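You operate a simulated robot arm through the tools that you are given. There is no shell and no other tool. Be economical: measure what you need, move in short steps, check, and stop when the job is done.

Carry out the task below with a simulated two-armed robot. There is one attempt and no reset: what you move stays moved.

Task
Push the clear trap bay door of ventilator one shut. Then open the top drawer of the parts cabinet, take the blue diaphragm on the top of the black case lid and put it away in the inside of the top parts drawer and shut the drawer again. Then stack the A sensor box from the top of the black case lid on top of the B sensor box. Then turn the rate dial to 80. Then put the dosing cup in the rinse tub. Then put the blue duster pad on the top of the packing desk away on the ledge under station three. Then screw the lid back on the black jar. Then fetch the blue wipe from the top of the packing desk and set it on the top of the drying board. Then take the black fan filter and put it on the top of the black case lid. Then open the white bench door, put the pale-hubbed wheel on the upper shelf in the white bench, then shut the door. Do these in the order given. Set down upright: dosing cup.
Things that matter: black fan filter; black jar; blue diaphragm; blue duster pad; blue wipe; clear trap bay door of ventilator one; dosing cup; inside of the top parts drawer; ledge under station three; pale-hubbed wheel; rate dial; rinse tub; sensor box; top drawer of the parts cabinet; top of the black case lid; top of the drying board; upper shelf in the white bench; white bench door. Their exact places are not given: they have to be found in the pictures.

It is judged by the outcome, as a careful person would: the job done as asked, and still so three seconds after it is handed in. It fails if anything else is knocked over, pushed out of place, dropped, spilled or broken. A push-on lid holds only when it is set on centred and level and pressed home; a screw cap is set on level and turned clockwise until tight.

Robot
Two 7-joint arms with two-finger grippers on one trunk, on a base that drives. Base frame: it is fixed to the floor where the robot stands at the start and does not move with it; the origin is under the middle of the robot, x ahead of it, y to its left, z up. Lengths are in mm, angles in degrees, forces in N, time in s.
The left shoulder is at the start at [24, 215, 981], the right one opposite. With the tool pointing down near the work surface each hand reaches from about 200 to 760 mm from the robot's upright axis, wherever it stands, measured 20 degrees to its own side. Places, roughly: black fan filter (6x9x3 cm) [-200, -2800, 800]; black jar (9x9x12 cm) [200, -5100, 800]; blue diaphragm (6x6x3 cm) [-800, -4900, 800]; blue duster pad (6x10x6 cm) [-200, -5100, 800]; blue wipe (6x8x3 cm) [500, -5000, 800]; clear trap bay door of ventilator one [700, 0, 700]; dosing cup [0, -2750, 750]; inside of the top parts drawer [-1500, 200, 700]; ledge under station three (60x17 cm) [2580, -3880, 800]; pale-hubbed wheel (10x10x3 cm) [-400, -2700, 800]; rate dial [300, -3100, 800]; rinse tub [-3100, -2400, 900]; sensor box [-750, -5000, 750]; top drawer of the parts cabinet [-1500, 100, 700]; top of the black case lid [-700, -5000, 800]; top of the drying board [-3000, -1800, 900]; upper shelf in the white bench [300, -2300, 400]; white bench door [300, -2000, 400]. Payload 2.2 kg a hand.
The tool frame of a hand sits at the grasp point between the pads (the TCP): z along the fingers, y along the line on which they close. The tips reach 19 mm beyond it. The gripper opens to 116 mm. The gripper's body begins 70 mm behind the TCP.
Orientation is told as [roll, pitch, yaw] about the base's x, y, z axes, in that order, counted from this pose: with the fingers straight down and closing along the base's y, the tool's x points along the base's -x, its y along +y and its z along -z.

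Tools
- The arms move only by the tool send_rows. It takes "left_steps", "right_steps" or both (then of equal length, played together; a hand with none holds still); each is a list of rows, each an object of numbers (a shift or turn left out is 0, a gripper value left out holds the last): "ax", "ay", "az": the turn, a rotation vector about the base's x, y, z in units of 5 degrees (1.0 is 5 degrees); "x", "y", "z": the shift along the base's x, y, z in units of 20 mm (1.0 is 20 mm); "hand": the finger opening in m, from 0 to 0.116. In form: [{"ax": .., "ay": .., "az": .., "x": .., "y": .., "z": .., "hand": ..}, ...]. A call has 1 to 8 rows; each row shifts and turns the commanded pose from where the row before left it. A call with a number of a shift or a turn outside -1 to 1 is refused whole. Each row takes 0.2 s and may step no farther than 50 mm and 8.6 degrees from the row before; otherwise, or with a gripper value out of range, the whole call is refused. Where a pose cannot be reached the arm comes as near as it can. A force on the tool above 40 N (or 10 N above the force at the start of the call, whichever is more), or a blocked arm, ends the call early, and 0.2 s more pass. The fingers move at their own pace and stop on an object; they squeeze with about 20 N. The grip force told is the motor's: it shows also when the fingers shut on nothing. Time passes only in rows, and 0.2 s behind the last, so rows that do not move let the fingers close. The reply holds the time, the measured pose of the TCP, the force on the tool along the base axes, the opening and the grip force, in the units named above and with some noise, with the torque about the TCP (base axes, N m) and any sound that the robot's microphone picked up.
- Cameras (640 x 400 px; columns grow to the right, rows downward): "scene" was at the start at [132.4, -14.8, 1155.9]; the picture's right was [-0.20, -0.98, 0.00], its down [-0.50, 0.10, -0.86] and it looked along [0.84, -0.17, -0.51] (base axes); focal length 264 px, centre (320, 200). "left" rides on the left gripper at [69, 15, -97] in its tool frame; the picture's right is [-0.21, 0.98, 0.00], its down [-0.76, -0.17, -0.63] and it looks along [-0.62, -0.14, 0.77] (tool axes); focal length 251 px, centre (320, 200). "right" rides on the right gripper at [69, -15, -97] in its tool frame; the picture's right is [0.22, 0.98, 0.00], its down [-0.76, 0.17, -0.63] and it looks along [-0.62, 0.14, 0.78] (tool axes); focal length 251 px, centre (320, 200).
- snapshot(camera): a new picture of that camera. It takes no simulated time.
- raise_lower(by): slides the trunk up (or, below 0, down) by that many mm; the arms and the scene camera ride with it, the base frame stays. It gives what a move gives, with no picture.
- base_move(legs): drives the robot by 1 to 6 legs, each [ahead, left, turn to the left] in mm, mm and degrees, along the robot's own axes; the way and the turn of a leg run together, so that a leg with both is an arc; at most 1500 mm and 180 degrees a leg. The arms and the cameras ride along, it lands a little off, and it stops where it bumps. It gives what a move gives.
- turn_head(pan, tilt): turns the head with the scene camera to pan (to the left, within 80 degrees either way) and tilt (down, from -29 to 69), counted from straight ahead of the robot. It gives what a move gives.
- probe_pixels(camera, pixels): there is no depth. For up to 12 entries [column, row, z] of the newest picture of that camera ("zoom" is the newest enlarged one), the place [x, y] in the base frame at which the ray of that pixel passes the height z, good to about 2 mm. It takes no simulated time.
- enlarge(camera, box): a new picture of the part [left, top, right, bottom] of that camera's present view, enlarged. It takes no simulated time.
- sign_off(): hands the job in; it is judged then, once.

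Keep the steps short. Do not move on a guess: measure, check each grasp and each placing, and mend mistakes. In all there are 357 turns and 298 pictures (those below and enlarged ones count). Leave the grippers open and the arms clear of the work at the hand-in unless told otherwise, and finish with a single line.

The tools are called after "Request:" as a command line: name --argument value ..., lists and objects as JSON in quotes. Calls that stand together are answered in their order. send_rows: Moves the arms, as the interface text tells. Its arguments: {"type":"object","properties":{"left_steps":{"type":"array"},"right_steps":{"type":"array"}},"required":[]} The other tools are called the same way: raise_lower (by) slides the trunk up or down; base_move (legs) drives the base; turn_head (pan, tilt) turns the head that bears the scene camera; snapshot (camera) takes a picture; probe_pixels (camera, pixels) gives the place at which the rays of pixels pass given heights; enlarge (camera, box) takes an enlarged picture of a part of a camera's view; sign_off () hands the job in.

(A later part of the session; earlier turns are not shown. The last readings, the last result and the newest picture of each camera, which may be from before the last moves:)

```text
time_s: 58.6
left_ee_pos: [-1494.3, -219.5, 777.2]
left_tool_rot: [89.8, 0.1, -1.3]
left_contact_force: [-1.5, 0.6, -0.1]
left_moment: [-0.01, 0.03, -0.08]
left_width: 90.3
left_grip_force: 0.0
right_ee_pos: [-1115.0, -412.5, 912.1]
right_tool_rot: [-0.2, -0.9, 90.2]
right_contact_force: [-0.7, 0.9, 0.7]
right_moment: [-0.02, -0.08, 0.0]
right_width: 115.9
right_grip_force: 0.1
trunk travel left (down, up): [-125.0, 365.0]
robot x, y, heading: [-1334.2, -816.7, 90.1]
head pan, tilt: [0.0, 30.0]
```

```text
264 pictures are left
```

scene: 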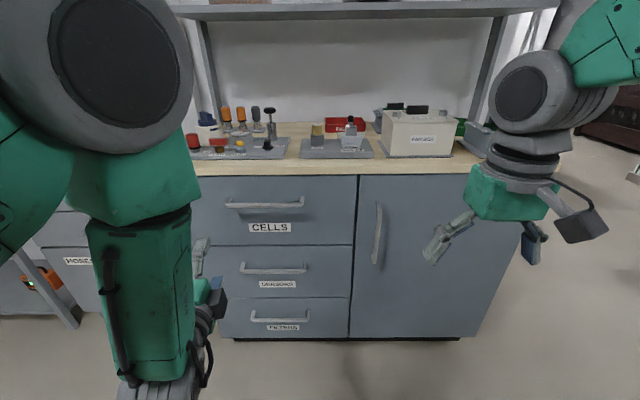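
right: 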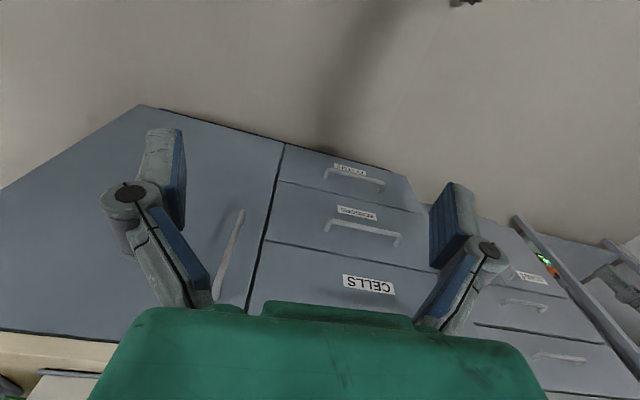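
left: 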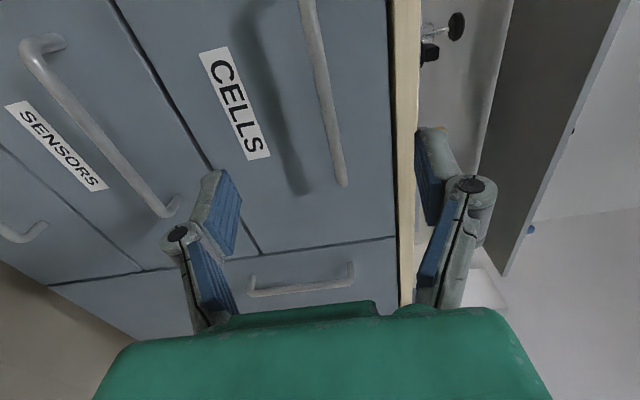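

Aligned. I narrow the fingers to 60 mm and advance 140 mm.

Request:
send_rows --left_steps '[{"hand": 0.06, "y": 1}, {"y": 1}, {"y": 1}, {"y": 1}, {"y": 1}, {"y": 1}, {"y": 1}, {}]'

Request:
snapshot --camera "left"

```text
time_s: 60.5
left_ee_pos: [-1490.6, -78.7, 779.0]
left_tool_rot: [89.8, 0.2, -1.1]
left_contact_force: [-0.1, -0.1, 1.2]
left_moment: [-0.01, 0.0, 0.02]
left_width: 60.1
left_grip_force: 0.0
right_ee_pos: [-1113.2, -412.8, 912.1]
right_tool_rot: [-0.1, -1.0, 90.2]
right_contact_force: [-0.2, -0.3, -0.3]
right_moment: [-0.01, -0.01, 0.02]
right_width: 116.1
right_grip_force: 0.1
trunk travel left (down, up): [-125.0, 365.0]
robot x, y, heading: [-1333.4, -820.9, 89.9]
head pan, tilt: [0.0, 30.0]
```

```text
263 pictures are left
```

left: 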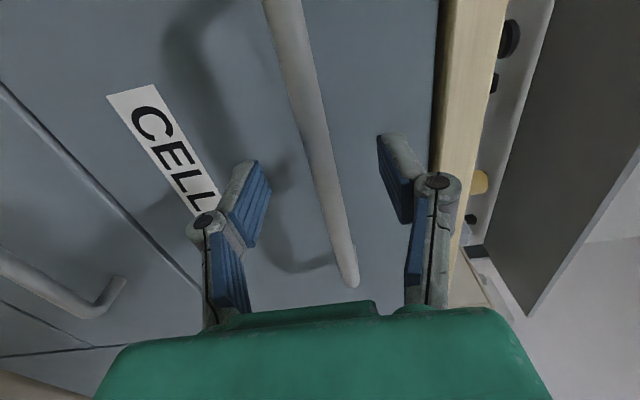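

The bar is between the fingers at (325,170). I advance 20 mm and close.

Request:
send_rows --left_steps '[{"y": 0.6}, {"y": 0.5}, {"hand": 0.0}, {}, {}, {}]'

Request:
snapshot --camera "left"

```text
time_s: 61.9
left_ee_pos: [-1490.1, -58.9, 780.7]
left_tool_rot: [89.9, 0.2, -1.0]
left_contact_force: [1.0, 2.7, 2.8]
left_moment: [0.02, -0.12, -0.06]
left_width: 6.1
left_grip_force: 33.1
right_ee_pos: [-1111.6, -412.7, 910.9]
right_tool_rot: [0.1, -0.9, 90.1]
right_contact_force: [-0.2, 0.2, -0.4]
right_moment: [0.0, 0.0, -0.02]
right_width: 116.2
right_grip_force: 0.1
trunk travel left (down, up): [-125.0, 365.0]
robot x, y, heading: [-1332.7, -817.9, 90.1]
head pan, tilt: [0.0, 30.0]
```

```text
262 pictures are left
```

left: 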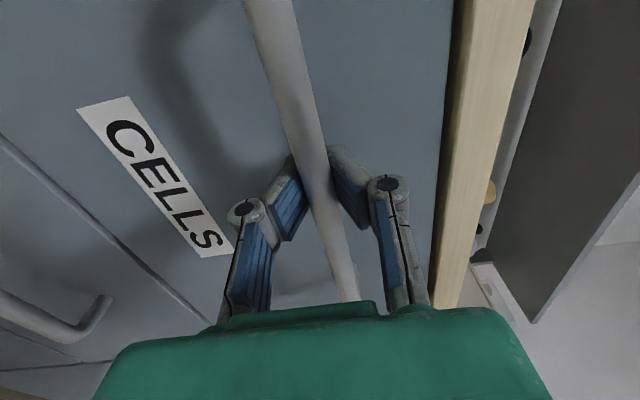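

The fingers hold the bar. I pull the drawer toward me.

Request:
send_rows --left_steps '[{"y": -0.5}, {"y": -0.8}, {"y": -0.8}, {"y": -0.8}, {"y": -0.8}, {"y": -0.8}, {"y": -0.8}, {"y": -0.8}]'

Request:
send_rows --left_steps '[{"y": -0.8}, {"y": -0.8}, {"y": -0.8}, {"y": -0.8}, {"y": -0.8}, {"y": -0.8}, {"y": -0.8}, {"y": -0.8}]'

Request:
snapshot --camera "scene"

```text
time_s: 63.6
left_ee_pos: [-1490.3, -180.8, 780.2]
left_tool_rot: [90.0, 0.2, -1.1]
left_contact_force: [0.5, -2.5, 14.0]
left_moment: [0.02, -0.02, -0.35]
left_width: 6.0
left_grip_force: 32.6
right_ee_pos: [-1111.9, -413.5, 911.8]
right_tool_rot: [0.0, -1.1, 90.1]
right_contact_force: [0.9, 0.7, -0.1]
right_moment: [-0.02, 0.02, 0.0]
right_width: 116.0
right_grip_force: 0.1
trunk travel left (down, up): [-125.0, 365.0]
robot x, y, heading: [-1331.0, -819.0, 90.1]
head pan, tilt: [0.0, 30.0]
```

```text
time_s: 65.5
left_ee_pos: [-1492.9, -309.8, 779.8]
left_tool_rot: [90.1, 0.1, -1.0]
left_contact_force: [6.8, -0.2, 27.6]
left_moment: [-0.03, 0.16, 0.51]
left_width: 6.2
left_grip_force: 32.8
right_ee_pos: [-1109.5, -414.4, 912.0]
right_tool_rot: [0.0, -1.1, 90.2]
right_contact_force: [0.4, -0.6, -0.5]
right_moment: [0.01, 0.01, 0.03]
right_width: 116.0
right_grip_force: 0.0
trunk travel left (down, up): [-125.0, 365.0]
robot x, y, heading: [-1332.6, -821.7, 90.0]
head pan, tilt: [0.0, 30.0]
```

```text
261 pictures are left
```

scene: 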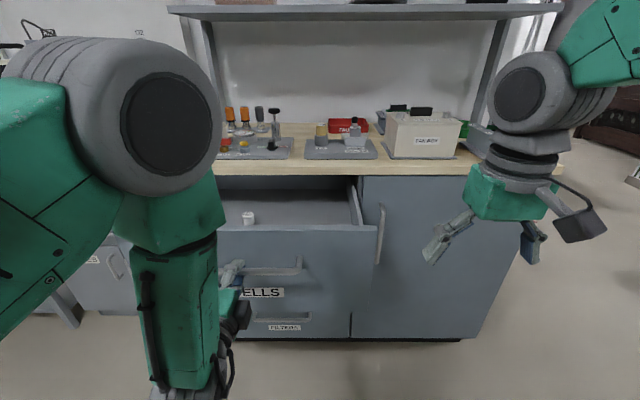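

The drawer is open about 250 mm, with a white item already inside. I release and withdraw.

Request:
send_rows --left_steps '[{"hand": 0.07}, {}, {"y": -0.7}, {"y": -1}, {"y": -1}, {"y": -1}, {"y": -1}, {}]'

Request:
snapshot --camera "scene"

Request:
snapshot --camera "left"

```text
time_s: 67.2
left_ee_pos: [-1493.2, -400.3, 781.3]
left_tool_rot: [89.5, 0.1, -1.1]
left_contact_force: [-1.5, 0.6, -0.3]
left_moment: [-0.02, -0.01, 0.0]
left_width: 70.0
left_grip_force: 0.1
right_ee_pos: [-1110.8, -412.5, 911.4]
right_tool_rot: [0.0, -0.9, 90.2]
right_contact_force: [-0.3, -0.1, 0.2]
right_moment: [-0.01, 0.02, -0.01]
right_width: 116.0
right_grip_force: 0.0
trunk travel left (down, up): [-125.0, 365.0]
robot x, y, heading: [-1332.6, -816.3, 89.9]
head pan, tilt: [0.0, 30.0]
```

```text
260 pictures are left
```

scene: 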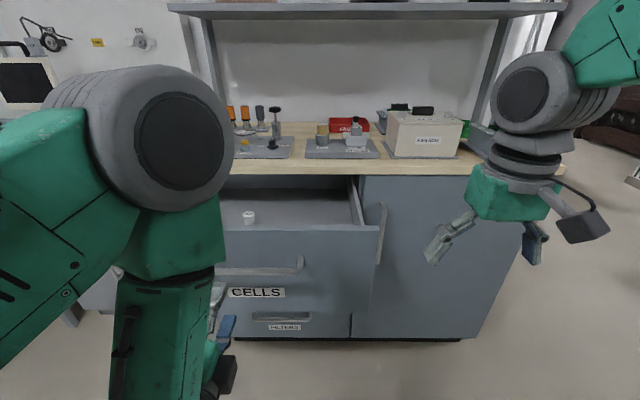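

```text
259 pictures are left
```

left: 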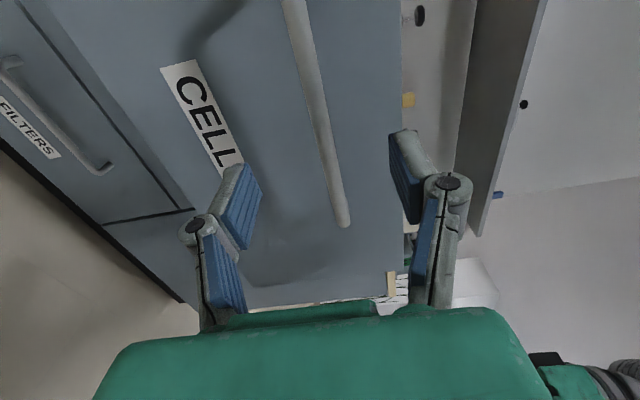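

Drawer open. I back up and turn the left hand back to fingers-down.

Request:
base_move --legs '[[-300, 0, 0]]'

Request:
send_rows --left_steps '[{"ax": -0.98, "ay": -0.98, "az": 0.98, "x": -0.8, "y": 0.8}, {"ax": -0.98, "ay": -0.98, "az": 0.98, "x": -0.8, "y": 0.8}, {"ax": -0.98, "ay": -0.98, "az": 0.98, "x": -0.8, "y": 0.8}, {"ax": -0.98, "ay": -0.98, "az": 0.98, "x": -0.8, "y": 0.8}, {"ax": -0.98, "ay": -0.98, "az": 0.98, "x": -0.8}, {"ax": -0.98, "ay": -0.98, "az": 0.98, "x": -0.8}, {"ax": -0.98, "ay": -0.98, "az": 0.98, "x": -0.8}, {}]'

Request:
send_rows --left_steps '[{"ax": -0.98, "ay": -0.98, "az": 0.98, "z": 1}, {"ax": -0.98, "ay": -0.98, "az": 0.98, "z": 1}, {"ax": -0.98, "ay": -0.98, "az": 0.98, "z": 1}, {"ax": -0.98, "ay": -0.98, "az": 0.98, "z": 1}, {"ax": -0.98, "ay": -0.98, "az": 0.98}, {"ax": -0.98, "ay": -0.98, "az": 0.98}, {"ax": -0.98, "ay": -0.98, "az": 0.98}, {}]' --right_steps '[{"x": 1, "y": 1}, {"x": 1, "y": 1}, {"x": 1, "y": 1}, {"x": 1, "y": 1}, {}, {}, {}, {}]'

Request:
snapshot --camera "scene"

```text
time_s: 69.3
left_ee_pos: [-1493.8, -699.4, 781.2]
left_tool_rot: [89.6, 0.1, -1.0]
left_contact_force: [0.2, -0.1, 1.1]
left_moment: [0.01, 0.02, -0.01]
left_width: 69.8
left_grip_force: 0.1
right_ee_pos: [-1112.5, -710.0, 912.3]
right_tool_rot: [0.1, -1.0, 90.2]
right_contact_force: [-0.2, -1.2, -0.3]
right_moment: [0.0, 0.01, -0.02]
right_width: 116.1
right_grip_force: 0.0
trunk travel left (down, up): [-125.0, 365.0]
robot x, y, heading: [-1330.6, -1114.6, 90.2]
head pan, tilt: [0.0, 30.0]
```

```text
time_s: 71.1
left_ee_pos: [-1605.0, -634.8, 779.9]
left_tool_rot: [45.4, -20.0, 43.8]
left_contact_force: [-0.2, 0.1, -0.6]
left_moment: [-0.01, 0.0, 0.0]
left_width: 70.2
left_grip_force: 0.0
right_ee_pos: [-1113.8, -712.6, 911.0]
right_tool_rot: [-0.1, -1.0, 90.3]
right_contact_force: [0.2, -0.9, -0.1]
right_moment: [0.0, 0.04, -0.01]
right_width: 115.9
right_grip_force: 0.1
trunk travel left (down, up): [-125.0, 365.0]
robot x, y, heading: [-1334.4, -1121.5, 90.2]
head pan, tilt: [0.0, 30.0]
```

```text
time_s: 72.9
left_ee_pos: [-1606.8, -636.0, 861.8]
left_tool_rot: [0.4, -1.7, 89.3]
left_contact_force: [0.3, -1.1, -0.3]
left_moment: [-0.01, 0.0, 0.02]
left_width: 69.9
left_grip_force: 0.1
right_ee_pos: [-1031.9, -633.2, 910.8]
right_tool_rot: [-0.1, -1.2, 90.2]
right_contact_force: [0.2, 0.1, -0.5]
right_moment: [0.02, 0.01, -0.01]
right_width: 116.0
right_grip_force: 0.0
trunk travel left (down, up): [-125.0, 365.0]
robot x, y, heading: [-1334.8, -1117.4, 90.0]
head pan, tilt: [0.0, 30.0]
```

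```text
258 pictures are left
```

scene: 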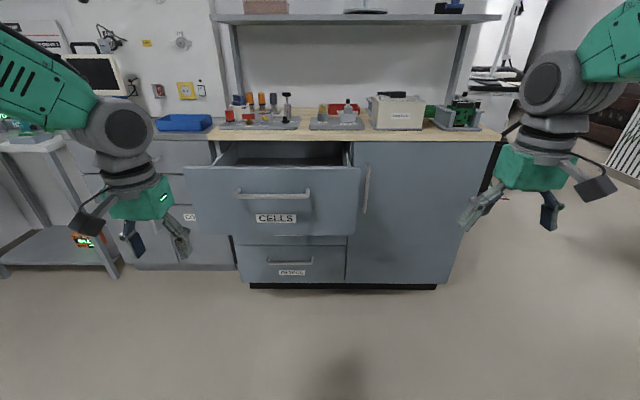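

Now I turn to face −y and survey the other side of the room.

Request:
base_move --legs '[[0, 0, 180]]'

Request:
turn_head --pan 0 --tilt 15

Request:
snapshot --camera "scene"

Request:
turn_head --pan 45 --tilt 15

Request:
snapshot --camera "scene"

```text
time_s: 80.8
left_ee_pos: [-1029.2, -1582.1, 861.7]
left_tool_rot: [0.4, -1.6, -87.2]
left_contact_force: [-0.6, -0.1, 0.3]
left_moment: [-0.01, 0.0, -0.01]
left_width: 70.2
left_grip_force: 0.1
right_ee_pos: [-1600.7, -1619.2, 910.8]
right_tool_rot: [-0.1, -1.0, -86.1]
right_contact_force: [-0.1, 0.9, -0.5]
right_moment: [-0.03, 0.0, 0.03]
right_width: 116.0
right_grip_force: 0.2
trunk travel left (down, up): [-125.0, 365.0]
robot x, y, heading: [-1331.7, -1113.4, -86.4]
head pan, tilt: [0.0, 30.0]
```

```text
time_s: 81.5
left_ee_pos: [-1028.6, -1579.7, 863.2]
left_tool_rot: [0.5, -1.7, -87.2]
left_contact_force: [0.2, 0.2, -0.2]
left_moment: [0.01, 0.0, -0.02]
left_width: 69.9
left_grip_force: 0.0
right_ee_pos: [-1601.5, -1615.9, 911.7]
right_tool_rot: [-0.2, -1.2, -86.1]
right_contact_force: [0.3, 0.4, 0.2]
right_moment: [0.01, 0.02, 0.01]
right_width: 116.1
right_grip_force: 0.2
trunk travel left (down, up): [-125.0, 365.0]
robot x, y, heading: [-1335.2, -1115.8, -86.4]
head pan, tilt: [0.0, 15.0]
```

```text
257 pictures are left
```

scene: 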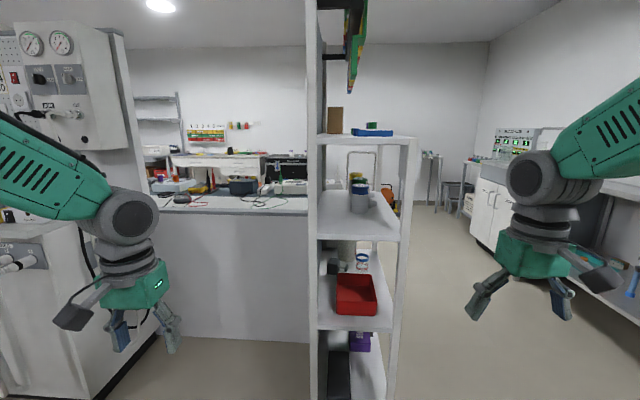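

```text
time_s: 82.7
left_ee_pos: [-1028.7, -1579.1, 862.3]
left_tool_rot: [0.5, -1.7, -87.3]
left_contact_force: [-0.9, -0.3, -0.4]
left_moment: [0.0, -0.02, 0.02]
left_width: 69.9
left_grip_force: 0.0
right_ee_pos: [-1603.0, -1615.1, 912.5]
right_tool_rot: [-0.1, -1.2, -86.1]
right_contact_force: [0.1, 1.2, -0.8]
right_moment: [0.03, -0.01, 0.0]
right_width: 116.1
right_grip_force: 0.1
trunk travel left (down, up): [-125.0, 365.0]
robot x, y, heading: [-1336.9, -1114.0, -86.5]
head pan, tilt: [45.0, 15.0]
```

```text
256 pictures are left
```

scene: 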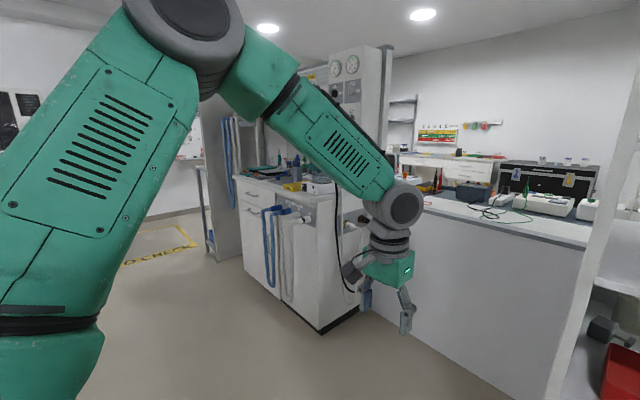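

I need a route past the rack. I look to the right and measure floor points.

Request:
turn_head --pan -15 --tilt 25

Request:
snapshot --camera "scene"

```text
time_s: 84.0
left_ee_pos: [-1029.4, -1579.1, 863.6]
left_tool_rot: [0.5, -1.7, -87.2]
left_contact_force: [0.1, 0.6, 0.7]
left_moment: [0.02, 0.02, 0.0]
left_width: 70.2
left_grip_force: 0.0
right_ee_pos: [-1601.2, -1614.7, 911.8]
right_tool_rot: [-0.1, -1.2, -86.1]
right_contact_force: [-0.7, -0.5, 0.3]
right_moment: [-0.01, 0.0, 0.0]
right_width: 115.7
right_grip_force: 0.2
trunk travel left (down, up): [-125.0, 365.0]
robot x, y, heading: [-1330.1, -1117.5, -86.3]
head pan, tilt: [-15.0, 25.0]
```

```text
255 pictures are left
```

scene: 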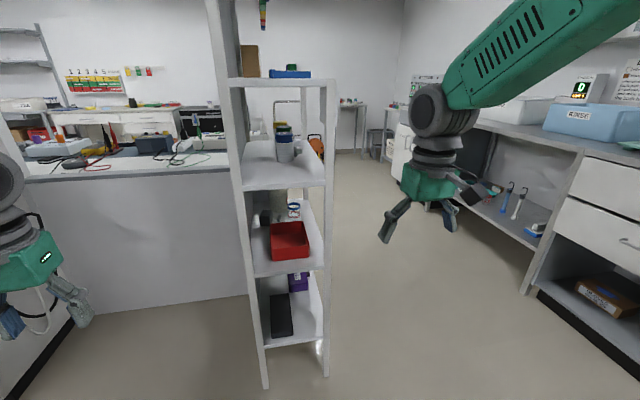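

Request:
probe_pixels --camera "scene" --pixels '[[327, 375, 0], [265, 388, 0], [40, 385, 0], [75, 322, 0], [245, 295, 0], [522, 290, 0], [540, 297, 0], [640, 375, 0], [385, 153, 0], [355, 152, 0], [335, 153, 0], [30, 178, 850]]'

```text
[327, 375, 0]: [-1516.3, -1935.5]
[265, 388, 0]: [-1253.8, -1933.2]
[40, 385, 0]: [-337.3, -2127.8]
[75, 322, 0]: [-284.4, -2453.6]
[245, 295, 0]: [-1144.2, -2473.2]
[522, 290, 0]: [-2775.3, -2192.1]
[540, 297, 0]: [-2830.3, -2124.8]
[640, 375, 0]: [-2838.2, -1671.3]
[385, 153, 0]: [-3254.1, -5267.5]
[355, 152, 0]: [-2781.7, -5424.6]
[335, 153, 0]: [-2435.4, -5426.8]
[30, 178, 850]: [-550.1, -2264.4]
```

The aisle runs from x≈−2775 to −1516. I drive through its middle (x≈−2130) toward −y.

Request:
base_move --legs '[[0, 0, -3.7], [0, -800, 0], [1400, 0, 0], [900, 0, 0]]'

Request:
turn_head --pan 20 --tilt 20

Request:
snapshot --camera "scene"

```text
time_s: 99.7
left_ee_pos: [-1914.5, -3919.8, 862.7]
left_tool_rot: [0.5, -1.7, -91.9]
left_contact_force: [0.0, 0.1, -0.1]
left_moment: [0.03, -0.04, 0.02]
left_width: 70.1
left_grip_force: 0.0
right_ee_pos: [-2489.4, -3910.9, 912.3]
right_tool_rot: [0.0, -1.1, -90.9]
right_contact_force: [0.0, 0.2, 0.3]
right_moment: [0.01, 0.01, 0.02]
right_width: 116.0
right_grip_force: 0.0
trunk travel left (down, up): [-125.0, 365.0]
robot x, y, heading: [-2179.8, -3436.5, -90.9]
head pan, tilt: [-15.0, 25.0]
```

```text
time_s: 100.7
left_ee_pos: [-1913.9, -3917.3, 863.8]
left_tool_rot: [0.4, -1.9, -92.0]
left_contact_force: [0.6, 1.4, -0.3]
left_moment: [0.04, 0.0, 0.02]
left_width: 69.9
left_grip_force: 0.0
right_ee_pos: [-2488.2, -3908.0, 913.1]
right_tool_rot: [-0.1, -1.5, -90.8]
right_contact_force: [0.1, -0.5, 0.3]
right_moment: [-0.01, 0.01, 0.0]
right_width: 116.2
right_grip_force: 0.0
trunk travel left (down, up): [-125.0, 365.0]
robot x, y, heading: [-2181.6, -3430.2, -90.9]
head pan, tilt: [20.0, 20.0]
```

```text
254 pictures are left
```

scene: 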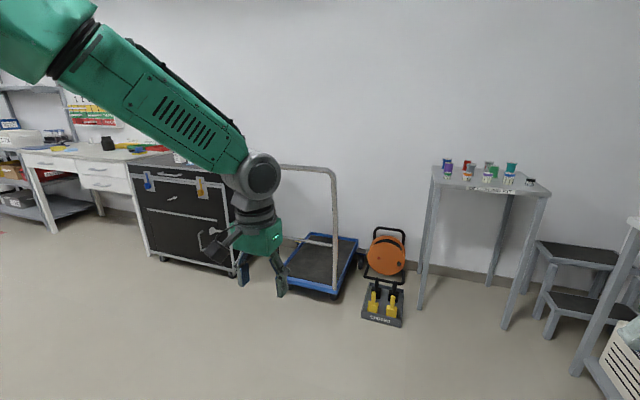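

I see the black case at (190,205) and the trolley right of it. I measure the floor edges before driving on.

Request:
probe_pixels --camera "scene" --pixels '[[335, 298, 0], [285, 290, 0], [232, 275, 0], [150, 258, 0], [155, 170, 850], [55, 232, 0]]'

Request:
turn_head --pan 65 --tilt 20

Request:
snapshot --camera "scene"

```text
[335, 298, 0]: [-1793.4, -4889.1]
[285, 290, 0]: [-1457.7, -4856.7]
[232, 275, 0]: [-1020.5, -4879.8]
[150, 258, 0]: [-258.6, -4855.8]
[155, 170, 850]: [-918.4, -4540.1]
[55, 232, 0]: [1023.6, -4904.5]
```

```text
time_s: 101.8
left_ee_pos: [-1915.2, -3917.7, 864.5]
left_tool_rot: [0.4, -1.8, -92.0]
left_contact_force: [-0.3, 0.5, 0.4]
left_moment: [0.02, -0.01, -0.02]
left_width: 69.9
left_grip_force: 0.0
right_ee_pos: [-2488.8, -3907.3, 913.6]
right_tool_rot: [-0.1, -1.3, -90.9]
right_contact_force: [0.3, 0.3, -0.7]
right_moment: [-0.02, 0.01, 0.02]
right_width: 115.8
right_grip_force: 0.1
trunk travel left (down, up): [-125.0, 365.0]
robot x, y, heading: [-2177.0, -3435.8, -91.2]
head pan, tilt: [65.0, 20.0]
```

```text
253 pictures are left
```

scene: 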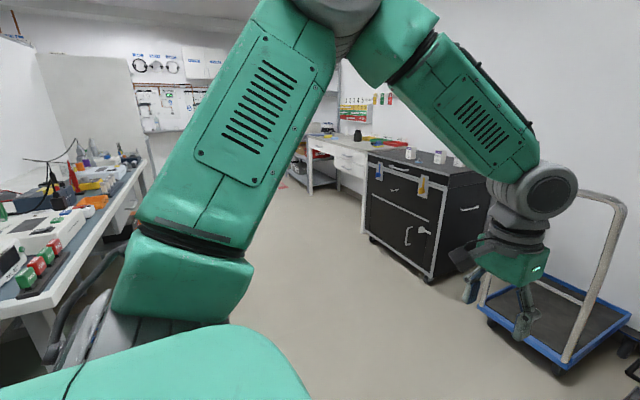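

The case front is at y≈−4860. I move ahead 300 then sideways to stand in front of the case.

Request:
base_move --legs '[[300, 0, 0.9], [0, 1400, 0]]'

Request:
turn_head --pan 0 --tilt 25

Request:
snapshot --camera "scene"

```text
time_s: 110.4
left_ee_pos: [-547.2, -4249.3, 865.6]
left_tool_rot: [0.6, -1.9, -93.1]
left_contact_force: [-1.0, 0.0, 0.4]
left_moment: [-0.02, -0.04, 0.03]
left_width: 69.9
left_grip_force: 0.0
right_ee_pos: [-1120.6, -4227.0, 912.5]
right_tool_rot: [0.1, -1.3, -91.9]
right_contact_force: [0.3, -0.8, -0.1]
right_moment: [0.02, 0.01, 0.02]
right_width: 115.9
right_grip_force: 0.0
trunk travel left (down, up): [-125.0, 365.0]
robot x, y, heading: [-800.6, -3763.0, -92.2]
head pan, tilt: [65.0, 20.0]
```

```text
time_s: 111.8
left_ee_pos: [-544.1, -4246.6, 865.1]
left_tool_rot: [0.5, -1.9, -93.0]
left_contact_force: [1.1, 0.6, -0.2]
left_moment: [0.01, 0.0, 0.0]
left_width: 70.1
left_grip_force: 0.0
right_ee_pos: [-1117.5, -4224.9, 915.6]
right_tool_rot: [-0.1, -1.5, -91.9]
right_contact_force: [0.4, 0.0, 0.9]
right_moment: [-0.01, 0.04, -0.02]
right_width: 116.1
right_grip_force: 0.1
trunk travel left (down, up): [-125.0, 365.0]
robot x, y, heading: [-797.6, -3761.5, -92.3]
head pan, tilt: [0.0, 25.0]
```

```text
252 pictures are left
```

scene: 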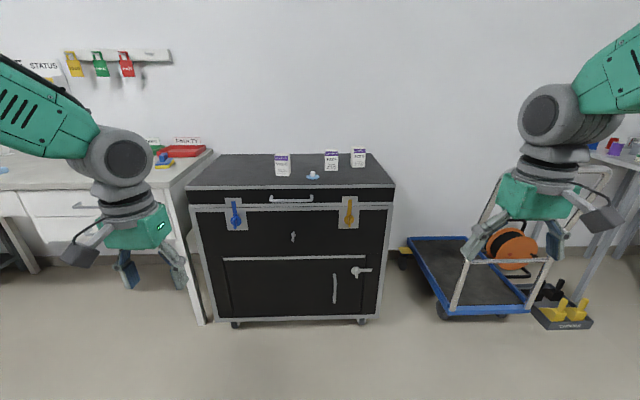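

Request:
enlarge --camera "scene" --box '[180, 120, 400, 220]'

Request:
probe_pixels --camera "scene" --pixels '[[282, 175, 800], [313, 175, 800], [331, 170, 800], [358, 167, 800], [187, 187, 800], [393, 186, 800], [150, 158, 800], [205, 322, 0], [210, 152, 800]]'

```text
2.91 times, centred on (290, 170) of scene
```

zoom: 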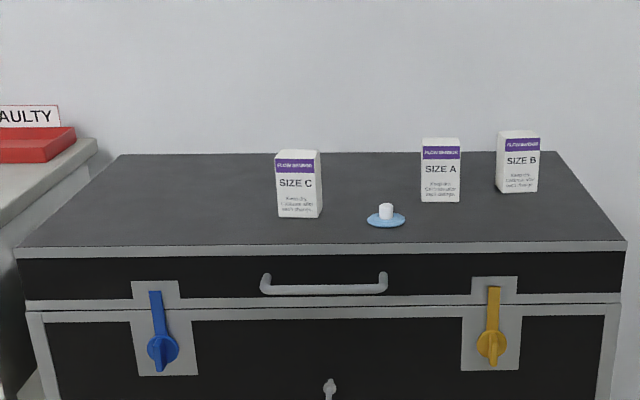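

```text
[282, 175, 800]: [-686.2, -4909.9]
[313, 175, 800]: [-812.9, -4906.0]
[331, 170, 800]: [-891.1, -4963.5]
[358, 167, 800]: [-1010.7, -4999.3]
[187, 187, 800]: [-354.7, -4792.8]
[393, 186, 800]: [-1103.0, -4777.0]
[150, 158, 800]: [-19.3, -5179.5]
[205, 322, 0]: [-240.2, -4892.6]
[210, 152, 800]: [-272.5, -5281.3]
```

The blue diaphragm (disc with white knob) is at (313,175), between box C on the left and box A on the right. I drive closer.

Request:
base_move --legs '[[0, 0, 2.3], [530, 0, 0]]'

Request:
turn_head --pan 0 --tilt 40

Request:
snapshot --camera "scene"

Request:
snapshot --camera "left"

Request:
snapshot --camera "right"

```text
time_s: 115.2
left_ee_pos: [-517.9, -4746.4, 865.1]
left_tool_rot: [0.5, -2.0, -90.2]
left_contact_force: [0.4, -0.7, -0.8]
left_moment: [-0.02, 0.02, -0.02]
left_width: 69.9
left_grip_force: 0.2
right_ee_pos: [-1091.7, -4755.4, 913.9]
right_tool_rot: [0.0, -1.4, -89.1]
right_contact_force: [-0.8, -0.5, -0.7]
right_moment: [0.02, -0.02, 0.01]
right_width: 115.9
right_grip_force: 0.2
trunk travel left (down, up): [-125.0, 365.0]
robot x, y, heading: [-793.8, -4269.5, -89.2]
head pan, tilt: [0.0, 25.0]
```

```text
time_s: 115.9
left_ee_pos: [-516.5, -4746.4, 867.6]
left_tool_rot: [0.5, -2.2, -90.2]
left_contact_force: [0.2, 0.6, -0.2]
left_moment: [0.0, 0.02, 0.0]
left_width: 70.1
left_grip_force: 0.1
right_ee_pos: [-1091.2, -4751.4, 916.0]
right_tool_rot: [-0.1, -1.6, -89.1]
right_contact_force: [0.2, 0.1, 0.4]
right_moment: [0.0, 0.02, 0.01]
right_width: 116.1
right_grip_force: 0.1
trunk travel left (down, up): [-125.0, 365.0]
robot x, y, heading: [-798.6, -4274.6, -89.2]
head pan, tilt: [0.0, 40.0]
```

```text
250 pictures are left
```

scene: 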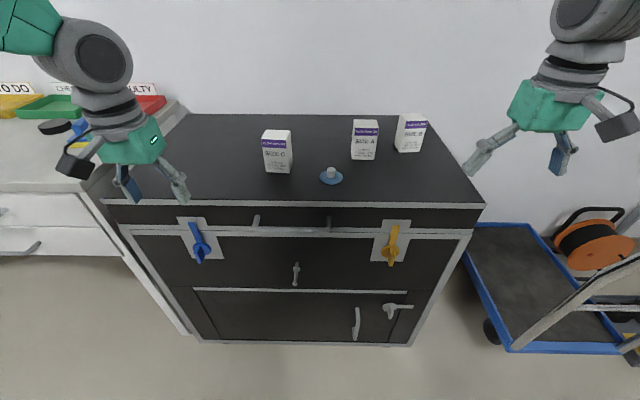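

```text
249 pictures are left
```

left: 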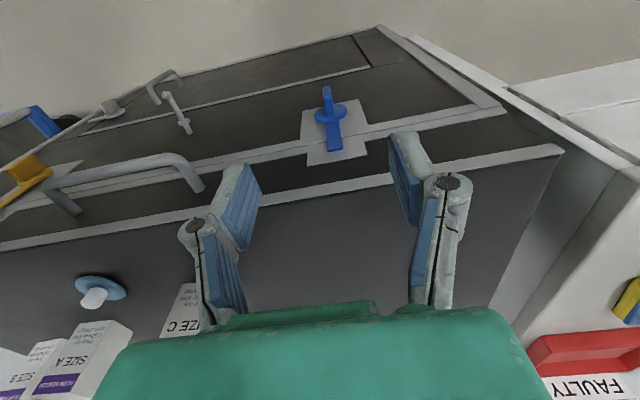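

```text
248 pictures are left
```

right: 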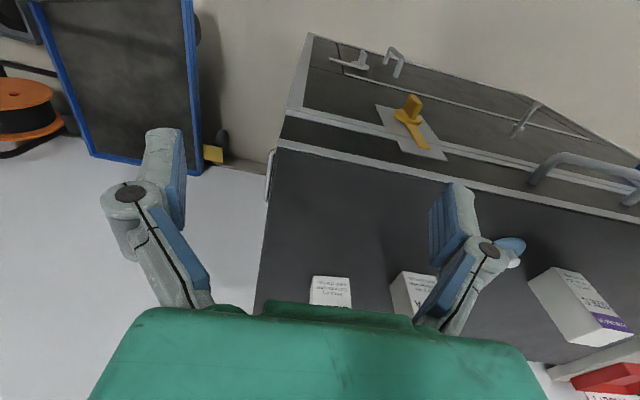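

I triangulate the lid height from the diaphragm seen in the scene (331,180) and left (100,288) pictures.

Request:
probe_pixels --camera "scene" --pixels '[[331, 180, 700], [331, 180, 800], [331, 172, 700], [331, 172, 800], [275, 172, 750], [291, 172, 750], [360, 159, 750], [410, 151, 750], [110, 204, 750], [480, 204, 750]]'

Request:
probe_pixels --camera "left" --pixels '[[100, 286, 700], [100, 286, 800], [92, 298, 700], [92, 298, 800]]'

```text
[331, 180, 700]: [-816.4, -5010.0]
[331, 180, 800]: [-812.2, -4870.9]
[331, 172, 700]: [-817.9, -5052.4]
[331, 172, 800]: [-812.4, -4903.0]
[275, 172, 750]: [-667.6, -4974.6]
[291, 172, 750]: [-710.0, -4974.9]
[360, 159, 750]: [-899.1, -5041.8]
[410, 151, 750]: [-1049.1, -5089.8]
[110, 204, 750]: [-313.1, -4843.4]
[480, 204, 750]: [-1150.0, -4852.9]
```

```text
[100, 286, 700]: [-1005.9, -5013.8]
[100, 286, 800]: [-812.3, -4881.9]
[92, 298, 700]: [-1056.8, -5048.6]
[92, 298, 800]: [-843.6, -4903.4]
```

Diaphragm: disc at z≈800, knob at [−812, −4880, 815]. I bring the right hand over it, partly open.

Request:
send_rows --right_steps '[{"x": 1, "hand": 0.05}, {"x": 1}, {"x": 1}, {"x": 1}, {"x": 1}, {"x": 1}, {"x": 1}, {"x": 1}]'

Request:
send_rows --right_steps '[{"x": 1, "y": -1}, {"x": 1, "y": -1}, {"x": 1, "y": -1}, {"x": 1, "y": -1}, {"x": 1, "y": -1, "ay": 0.25}, {"x": 0.95, "y": -1}, {"y": -0.4, "z": -1}, {}]'

Request:
snapshot --camera "right"

```text
time_s: 117.7
left_ee_pos: [-515.2, -4745.7, 865.9]
left_tool_rot: [0.4, -2.2, -90.3]
left_contact_force: [0.6, 0.5, -0.3]
left_moment: [0.02, 0.02, -0.01]
left_width: 70.0
left_grip_force: 0.1
right_ee_pos: [-927.8, -4753.0, 916.9]
right_tool_rot: [-0.2, -1.6, -89.2]
right_contact_force: [0.0, -0.4, 0.5]
right_moment: [0.0, -0.01, -0.02]
right_width: 50.0
right_grip_force: 0.0
trunk travel left (down, up): [-125.0, 365.0]
robot x, y, heading: [-794.4, -4275.6, -89.2]
head pan, tilt: [0.0, 40.0]
```

```text
time_s: 119.5
left_ee_pos: [-515.3, -4746.2, 867.2]
left_tool_rot: [0.5, -2.2, -90.2]
left_contact_force: [0.3, 0.4, -0.8]
left_moment: [0.02, -0.02, 0.03]
left_width: 70.0
left_grip_force: 0.0
right_ee_pos: [-816.6, -4883.9, 897.5]
right_tool_rot: [-0.7, -1.6, -89.8]
right_contact_force: [0.3, 1.4, -0.9]
right_moment: [0.03, -0.02, 0.0]
right_width: 50.1
right_grip_force: 0.0
trunk travel left (down, up): [-125.0, 365.0]
robot x, y, heading: [-793.0, -4271.9, -89.4]
head pan, tilt: [0.0, 40.0]
```

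```text
247 pictures are left
```

right: 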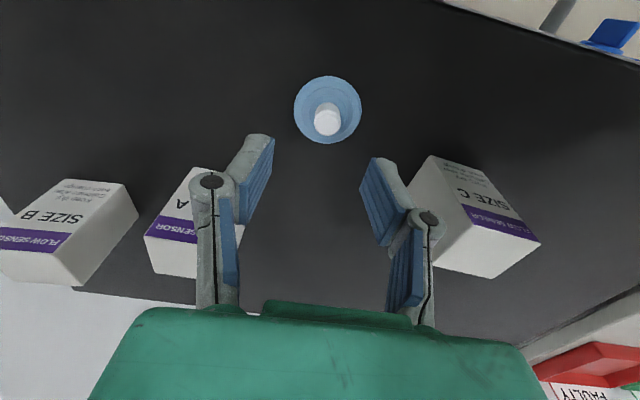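

The knob is at (327,120), just where the finger axis lands at that depth (320,120); a 4 mm shift in +x. I descend to z 822.

Request:
send_rows --right_steps '[{"x": 0.2, "z": -1}, {"z": -1}, {"z": -1}, {"z": -0.7}, {}]'

Request:
snapshot --camera "right"

```text
time_s: 120.7
left_ee_pos: [-515.9, -4746.3, 866.9]
left_tool_rot: [0.4, -2.3, -90.2]
left_contact_force: [-0.6, -0.2, -0.2]
left_moment: [0.02, -0.02, -0.03]
left_width: 70.0
left_grip_force: 0.1
right_ee_pos: [-814.7, -4885.0, 824.2]
right_tool_rot: [-0.8, -1.7, -89.8]
right_contact_force: [-0.1, -1.3, 5.0]
right_moment: [0.0, -0.11, 0.0]
right_width: 50.5
right_grip_force: 0.5
trunk travel left (down, up): [-125.0, 365.0]
robot x, y, heading: [-797.9, -4276.2, -89.3]
head pan, tilt: [0.0, 40.0]
```

```text
246 pictures are left
```

right: 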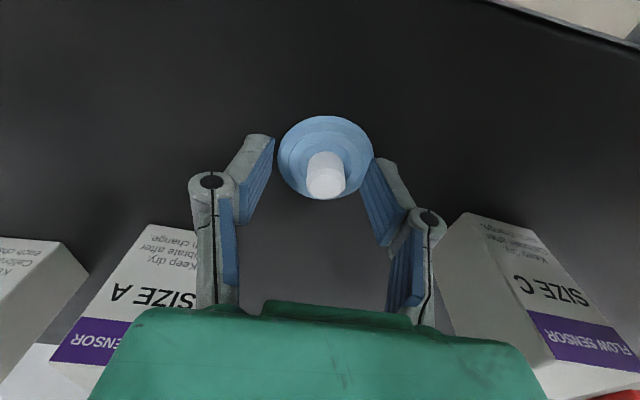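

One pad lightly touches the disc (5 N). I lift 2 mm and close on the knob.

Request:
send_rows --right_steps '[{"z": 0.12, "x": 0.1}, {"hand": 0.0}, {}, {}]'

Request:
send_rows --right_steps '[{"z": 0.5}, {"z": 1}, {"z": 1}, {"z": 1}, {"z": 1}, {}]'

Request:
snapshot --camera "right"

```text
time_s: 121.7
left_ee_pos: [-516.8, -4745.7, 867.1]
left_tool_rot: [0.3, -2.1, -90.3]
left_contact_force: [-1.1, -0.4, -0.1]
left_moment: [-0.01, 0.01, 0.01]
left_width: 70.0
left_grip_force: 0.0
right_ee_pos: [-812.7, -4883.5, 825.5]
right_tool_rot: [-0.8, -1.4, -90.1]
right_contact_force: [-1.1, 1.1, 2.6]
right_moment: [0.03, -0.02, 0.04]
right_width: 19.0
right_grip_force: 20.4
trunk travel left (down, up): [-125.0, 365.0]
robot x, y, heading: [-796.3, -4274.3, -89.3]
head pan, tilt: [0.0, 40.0]
```

```text
time_s: 123.1
left_ee_pos: [-516.0, -4745.6, 865.7]
left_tool_rot: [0.4, -2.2, -90.2]
left_contact_force: [-0.1, 0.3, 0.4]
left_moment: [-0.02, -0.03, -0.02]
left_width: 70.0
left_grip_force: 0.0
right_ee_pos: [-815.7, -4884.3, 907.1]
right_tool_rot: [-0.8, -0.8, -90.0]
right_contact_force: [0.2, -1.0, 1.3]
right_moment: [0.02, -0.03, 0.02]
right_width: 18.9
right_grip_force: 19.8
trunk travel left (down, up): [-125.0, 365.0]
robot x, y, heading: [-796.8, -4273.5, -89.4]
head pan, tilt: [0.0, 40.0]
```

```text
245 pictures are left
```

right: 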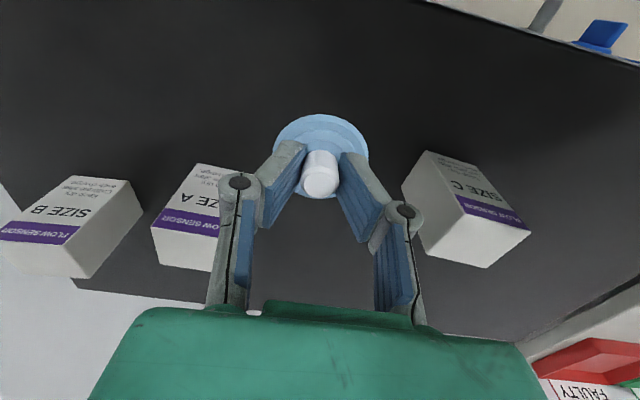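

The diaphragm is held. I pull it back toward me, then return the hand to its side.

Request:
send_rows --right_steps '[{"y": 1}, {"y": 1}, {"y": 1}, {"y": 1}, {"y": 1}, {"y": 1}, {"x": -1, "y": 1}, {"x": -1}]'

Request:
send_rows --right_steps '[{"x": -1}, {"x": -1}, {"x": -1}, {"x": -1}, {"x": -1}, {"x": -1}, {"x": -1}, {"x": -1}]'

Request:
base_move --legs '[[-530, 0, -0.6], [0, -1380, 0], [-1300, 0, 0], [-1330, 0, 0]]'

Request:
snapshot --camera "right"

```text
time_s: 124.0
left_ee_pos: [-516.6, -4742.0, 868.2]
left_tool_rot: [0.5, -2.4, -90.1]
left_contact_force: [-0.2, 0.2, -0.3]
left_moment: [0.02, -0.02, -0.01]
left_width: 69.9
left_grip_force: 0.0
right_ee_pos: [-822.3, -4807.1, 827.4]
right_tool_rot: [-0.1, 8.2, -90.9]
right_contact_force: [0.4, -0.7, -0.6]
right_moment: [-0.01, -0.01, 0.0]
right_width: 18.8
right_grip_force: 19.7
trunk travel left (down, up): [-125.0, 365.0]
robot x, y, heading: [-795.1, -4274.1, -89.0]
head pan, tilt: [0.0, 40.0]
stopped in row 4 (right hand): the arm was blocked; the commanded pose is now the measured one
```

```text
time_s: 125.8
left_ee_pos: [-517.0, -4742.1, 868.0]
left_tool_rot: [0.5, -2.3, -90.2]
left_contact_force: [-0.9, 1.1, 0.0]
left_moment: [-0.02, -0.03, -0.01]
left_width: 69.9
left_grip_force: 0.1
right_ee_pos: [-979.7, -4805.6, 827.5]
right_tool_rot: [-0.1, 8.0, -90.7]
right_contact_force: [0.5, -0.5, -0.1]
right_moment: [0.0, 0.04, 0.01]
right_width: 18.6
right_grip_force: 20.3
trunk travel left (down, up): [-125.0, 365.0]
robot x, y, heading: [-796.8, -4270.6, -89.4]
head pan, tilt: [0.0, 40.0]
```

```text
time_s: 147.9
left_ee_pos: [-1937.0, -1584.0, 868.4]
left_tool_rot: [0.5, -2.4, -90.9]
left_contact_force: [0.0, 0.4, -0.4]
left_moment: [-0.03, 0.0, 0.0]
left_width: 69.9
left_grip_force: 0.0
right_ee_pos: [-2402.1, -1642.4, 827.8]
right_tool_rot: [-0.3, 8.1, -91.2]
right_contact_force: [0.5, 0.7, -0.2]
right_moment: [-0.03, 0.01, -0.02]
right_width: 18.2
right_grip_force: 19.8
trunk travel left (down, up): [-125.0, 365.0]
robot x, y, heading: [-2212.3, -1112.7, -89.7]
head pan, tilt: [0.0, 40.0]
```

```text
244 pictures are left
```

right: 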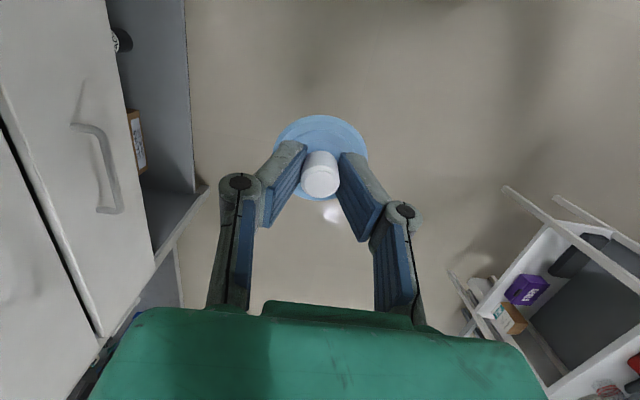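

The arm had been blocked by itself and dipped, but the diaphragm is still gripped and nothing was touched. I level the hand and raise it, then drive to the drawer.

Request:
send_rows --right_steps '[{"z": 1, "x": -0.8, "ax": 0.8}, {"z": 1, "x": -0.8, "ax": 0.8}, {"z": 1, "x": -0.8}, {"z": 1, "x": -0.5}, {"z": 1, "x": -0.5}, {}]'

Request:
base_move --legs '[[0, 700, 0], [0, 0, 180]]'

Request:
snapshot --camera "scene"

```text
time_s: 149.3
left_ee_pos: [-1939.8, -1581.3, 869.0]
left_tool_rot: [0.4, -2.5, -90.8]
left_contact_force: [-0.2, -0.8, 0.5]
left_moment: [0.0, 0.01, 0.03]
left_width: 69.7
left_grip_force: 0.1
right_ee_pos: [-2471.0, -1640.4, 928.6]
right_tool_rot: [-0.4, 15.7, -91.2]
right_contact_force: [0.9, -1.0, 0.4]
right_moment: [0.05, 0.0, 0.0]
right_width: 18.2
right_grip_force: 20.4
trunk travel left (down, up): [-125.0, 365.0]
robot x, y, heading: [-2212.9, -1109.4, -90.0]
head pan, tilt: [0.0, 40.0]
```

```text
time_s: 160.7
left_ee_pos: [-1776.4, -654.7, 870.7]
left_tool_rot: [0.5, -2.6, 91.5]
left_contact_force: [-0.4, -0.5, 0.9]
left_moment: [0.05, 0.02, -0.01]
left_width: 69.8
left_grip_force: 0.0
right_ee_pos: [-1249.1, -575.4, 928.1]
right_tool_rot: [-0.4, 15.8, 90.9]
right_contact_force: [0.5, 0.1, -0.7]
right_moment: [0.0, 0.02, -0.02]
right_width: 18.3
right_grip_force: 20.2
trunk travel left (down, up): [-125.0, 365.0]
robot x, y, heading: [-1484.2, -1110.2, 92.6]
head pan, tilt: [0.0, 40.0]
```

```text
243 pictures are left
```

scene: 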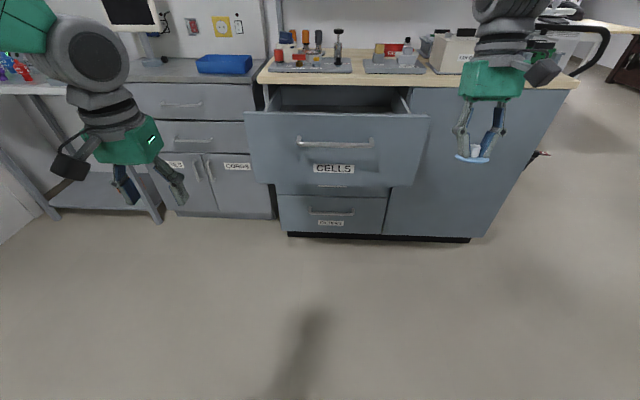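

Now I straighten, approach the drawer and level the right hand.

Request:
base_move --legs '[[0, 0, -2.6], [330, 60, 0]]'

Request:
send_rows --right_steps '[{"ax": 0.8}, {"ax": 0.8}, {"ax": 0.8}, {"ax": 0.75}, {}]'

Request:
turn_head --pan -5 --tilt 40

Request:
snapshot --camera "scene"

Request:
snapshot --camera "right"

```text
time_s: 163.3
left_ee_pos: [-1807.3, -320.5, 871.7]
left_tool_rot: [0.5, -2.5, 88.5]
left_contact_force: [0.5, -0.1, -0.3]
left_moment: [0.02, 0.02, 0.01]
left_width: 69.8
left_grip_force: 0.1
right_ee_pos: [-1276.0, -272.2, 928.7]
right_tool_rot: [-0.4, 15.7, 87.9]
right_contact_force: [-0.3, -0.2, -0.8]
right_moment: [0.0, 0.0, -0.05]
right_width: 18.1
right_grip_force: 20.6
trunk travel left (down, up): [-125.0, 365.0]
robot x, y, heading: [-1541.0, -791.0, 89.1]
head pan, tilt: [0.0, 40.0]
```

```text
time_s: 164.5
left_ee_pos: [-1808.7, -324.2, 872.7]
left_tool_rot: [0.6, -2.8, 88.4]
left_contact_force: [0.4, -0.1, -0.2]
left_moment: [0.01, -0.05, -0.01]
left_width: 70.0
left_grip_force: 0.1
right_ee_pos: [-1276.2, -272.3, 930.6]
right_tool_rot: [0.2, -0.4, 87.9]
right_contact_force: [0.0, -0.8, -0.5]
right_moment: [0.0, -0.01, -0.01]
right_width: 18.1
right_grip_force: 19.5
trunk travel left (down, up): [-125.0, 365.0]
robot x, y, heading: [-1540.7, -790.1, 89.3]
head pan, tilt: [0.0, 40.0]
```

```text
time_s: 165.2
left_ee_pos: [-1809.7, -324.4, 874.0]
left_tool_rot: [0.5, -2.9, 88.4]
left_contact_force: [0.6, -1.0, -0.8]
left_moment: [0.02, 0.02, 0.0]
left_width: 70.0
left_grip_force: 0.1
right_ee_pos: [-1276.3, -275.4, 930.9]
right_tool_rot: [0.2, -0.3, 87.9]
right_contact_force: [-0.1, -0.3, -1.0]
right_moment: [-0.02, 0.05, 0.02]
right_width: 18.2
right_grip_force: 20.0
trunk travel left (down, up): [-125.0, 365.0]
robot x, y, heading: [-1542.4, -792.6, 89.5]
head pan, tilt: [-5.0, 40.0]
```

```text
242 pictures are left
```

scene: 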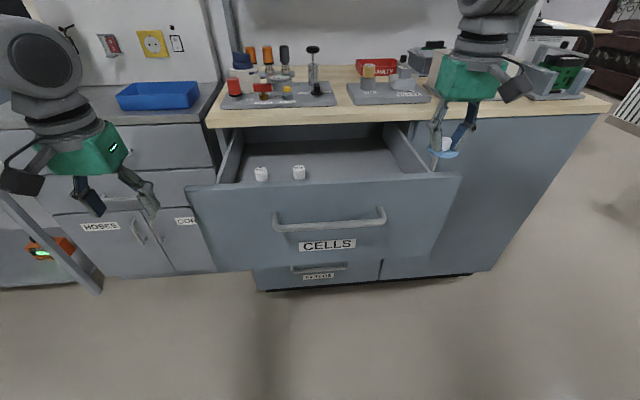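

```text
241 pictures are left
```

right: 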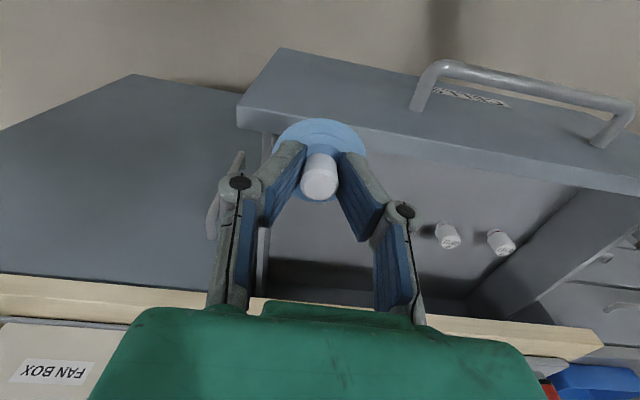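

I triangulate the drawer's floor from the white item seen at scene (299,179) and right (447,242).

Request:
probe_pixels --camera "scene" --pixels '[[299, 173, 700], [299, 173, 800], [237, 183, 800], [426, 172, 800], [462, 175, 830], [187, 187, 830], [360, 160, 720]]'

Request:
probe_pixels --camera "right" --pixels '[[447, 236, 700], [447, 236, 800], [262, 300, 800], [265, 135, 800], [240, 125, 830]]'

```text
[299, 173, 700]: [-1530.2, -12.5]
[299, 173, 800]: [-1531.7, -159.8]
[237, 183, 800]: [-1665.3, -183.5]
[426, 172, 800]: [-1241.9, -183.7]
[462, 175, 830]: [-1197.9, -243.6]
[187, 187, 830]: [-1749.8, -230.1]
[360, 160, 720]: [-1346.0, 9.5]
```

```text
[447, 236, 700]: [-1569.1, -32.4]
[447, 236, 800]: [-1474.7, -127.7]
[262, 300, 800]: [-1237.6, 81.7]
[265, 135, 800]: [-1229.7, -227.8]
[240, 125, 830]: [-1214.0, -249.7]
```

Drawer floor ≈ z 725, interior x −1665…−1240, y from −235 inward. I move over [−1370, −150].

Request:
send_rows --right_steps '[{"x": -0.8, "y": 1}, {"x": -0.8, "y": 1}, {"x": -0.8, "y": 1}, {"x": -0.8, "y": 1}, {"x": -0.8, "y": 1}, {"x": -0.7, "y": 1}, {"y": 0.2}, {}]'

Request:
send_rows --right_steps '[{"z": -1}, {"z": -1}, {"z": -1}, {"z": -1}, {"z": -1}, {"z": -1}, {}]'

Request:
snapshot --camera "right"

Request:
snapshot --camera "scene"

```text
time_s: 167.0
left_ee_pos: [-1808.8, -324.9, 872.4]
left_tool_rot: [0.5, -2.8, 88.4]
left_contact_force: [0.5, 0.8, 0.9]
left_moment: [-0.03, 0.01, 0.02]
left_width: 69.8
left_grip_force: 0.2
right_ee_pos: [-1369.4, -148.6, 928.2]
right_tool_rot: [0.2, -0.2, 87.9]
right_contact_force: [0.5, -0.3, -0.5]
right_moment: [-0.02, -0.01, 0.01]
right_width: 18.3
right_grip_force: 20.6
trunk travel left (down, up): [-125.0, 365.0]
robot x, y, heading: [-1544.2, -788.1, 89.3]
head pan, tilt: [-5.0, 40.0]
```

```text
time_s: 168.6
left_ee_pos: [-1809.1, -324.1, 872.4]
left_tool_rot: [0.5, -2.9, 88.5]
left_contact_force: [0.5, -0.7, -0.4]
left_moment: [0.02, 0.0, -0.02]
left_width: 70.0
left_grip_force: 0.1
right_ee_pos: [-1370.5, -150.6, 810.6]
right_tool_rot: [0.1, -0.3, 87.9]
right_contact_force: [-0.4, -0.1, -0.1]
right_moment: [0.02, -0.01, -0.04]
right_width: 18.2
right_grip_force: 20.2
trunk travel left (down, up): [-125.0, 365.0]
robot x, y, heading: [-1544.8, -792.9, 89.3]
head pan, tilt: [-5.0, 40.0]
```

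```text
240 pictures are left
```

right: 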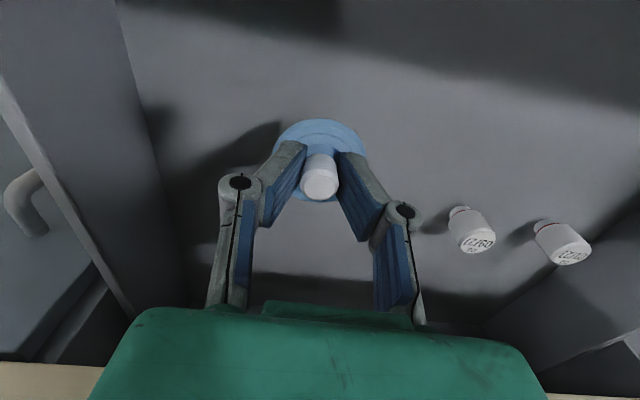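

```text
239 pictures are left
```

scene: 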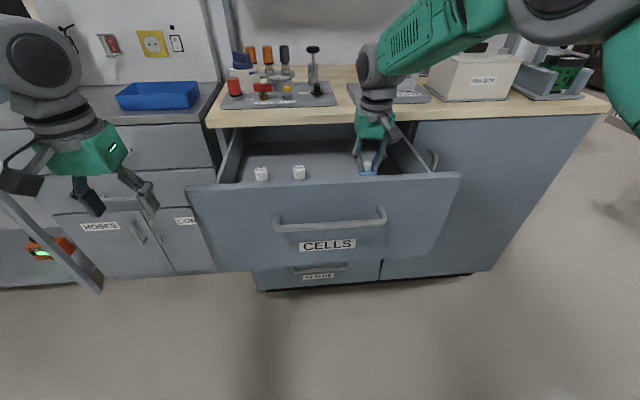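

Inside the drawer with room all round. I lower until it touches.

Request:
send_rows --right_steps '[{"z": -1}, {"z": -1}, {"z": -0.5}, {"z": -0.2}, {"z": -0.2}, {}]'

```text
time_s: 170.0
left_ee_pos: [-1810.1, -323.9, 872.2]
left_tool_rot: [0.5, -2.9, 88.3]
left_contact_force: [0.4, 1.1, 0.1]
left_moment: [0.02, 0.01, 0.02]
left_width: 69.9
left_grip_force: 0.0
right_ee_pos: [-1370.8, -148.3, 753.7]
right_tool_rot: [0.2, -0.4, 87.9]
right_contact_force: [-0.5, 0.5, -0.8]
right_moment: [0.02, 0.0, -0.01]
right_width: 17.9
right_grip_force: 19.9
trunk travel left (down, up): [-125.0, 365.0]
robot x, y, heading: [-1542.7, -792.1, 89.2]
head pan, tilt: [-5.0, 40.0]
```

No contact yet; I continue in small steps.

Request:
send_rows --right_steps '[{"z": -0.25}, {"z": -0.25}, {"z": -0.25}, {}]'

```text
time_s: 171.0
left_ee_pos: [-1810.7, -324.8, 872.4]
left_tool_rot: [0.4, -2.9, 88.4]
left_contact_force: [-0.1, 0.6, -0.4]
left_moment: [-0.01, 0.02, 0.03]
left_width: 70.0
left_grip_force: 0.0
right_ee_pos: [-1370.0, -150.0, 740.0]
right_tool_rot: [0.1, -0.5, 87.9]
right_contact_force: [0.9, -0.2, 12.7]
right_moment: [-0.32, -0.03, 0.01]
right_width: 18.0
right_grip_force: 20.0
trunk travel left (down, up): [-125.0, 365.0]
robot x, y, heading: [-1543.4, -790.7, 89.4]
head pan, tilt: [-5.0, 40.0]
```

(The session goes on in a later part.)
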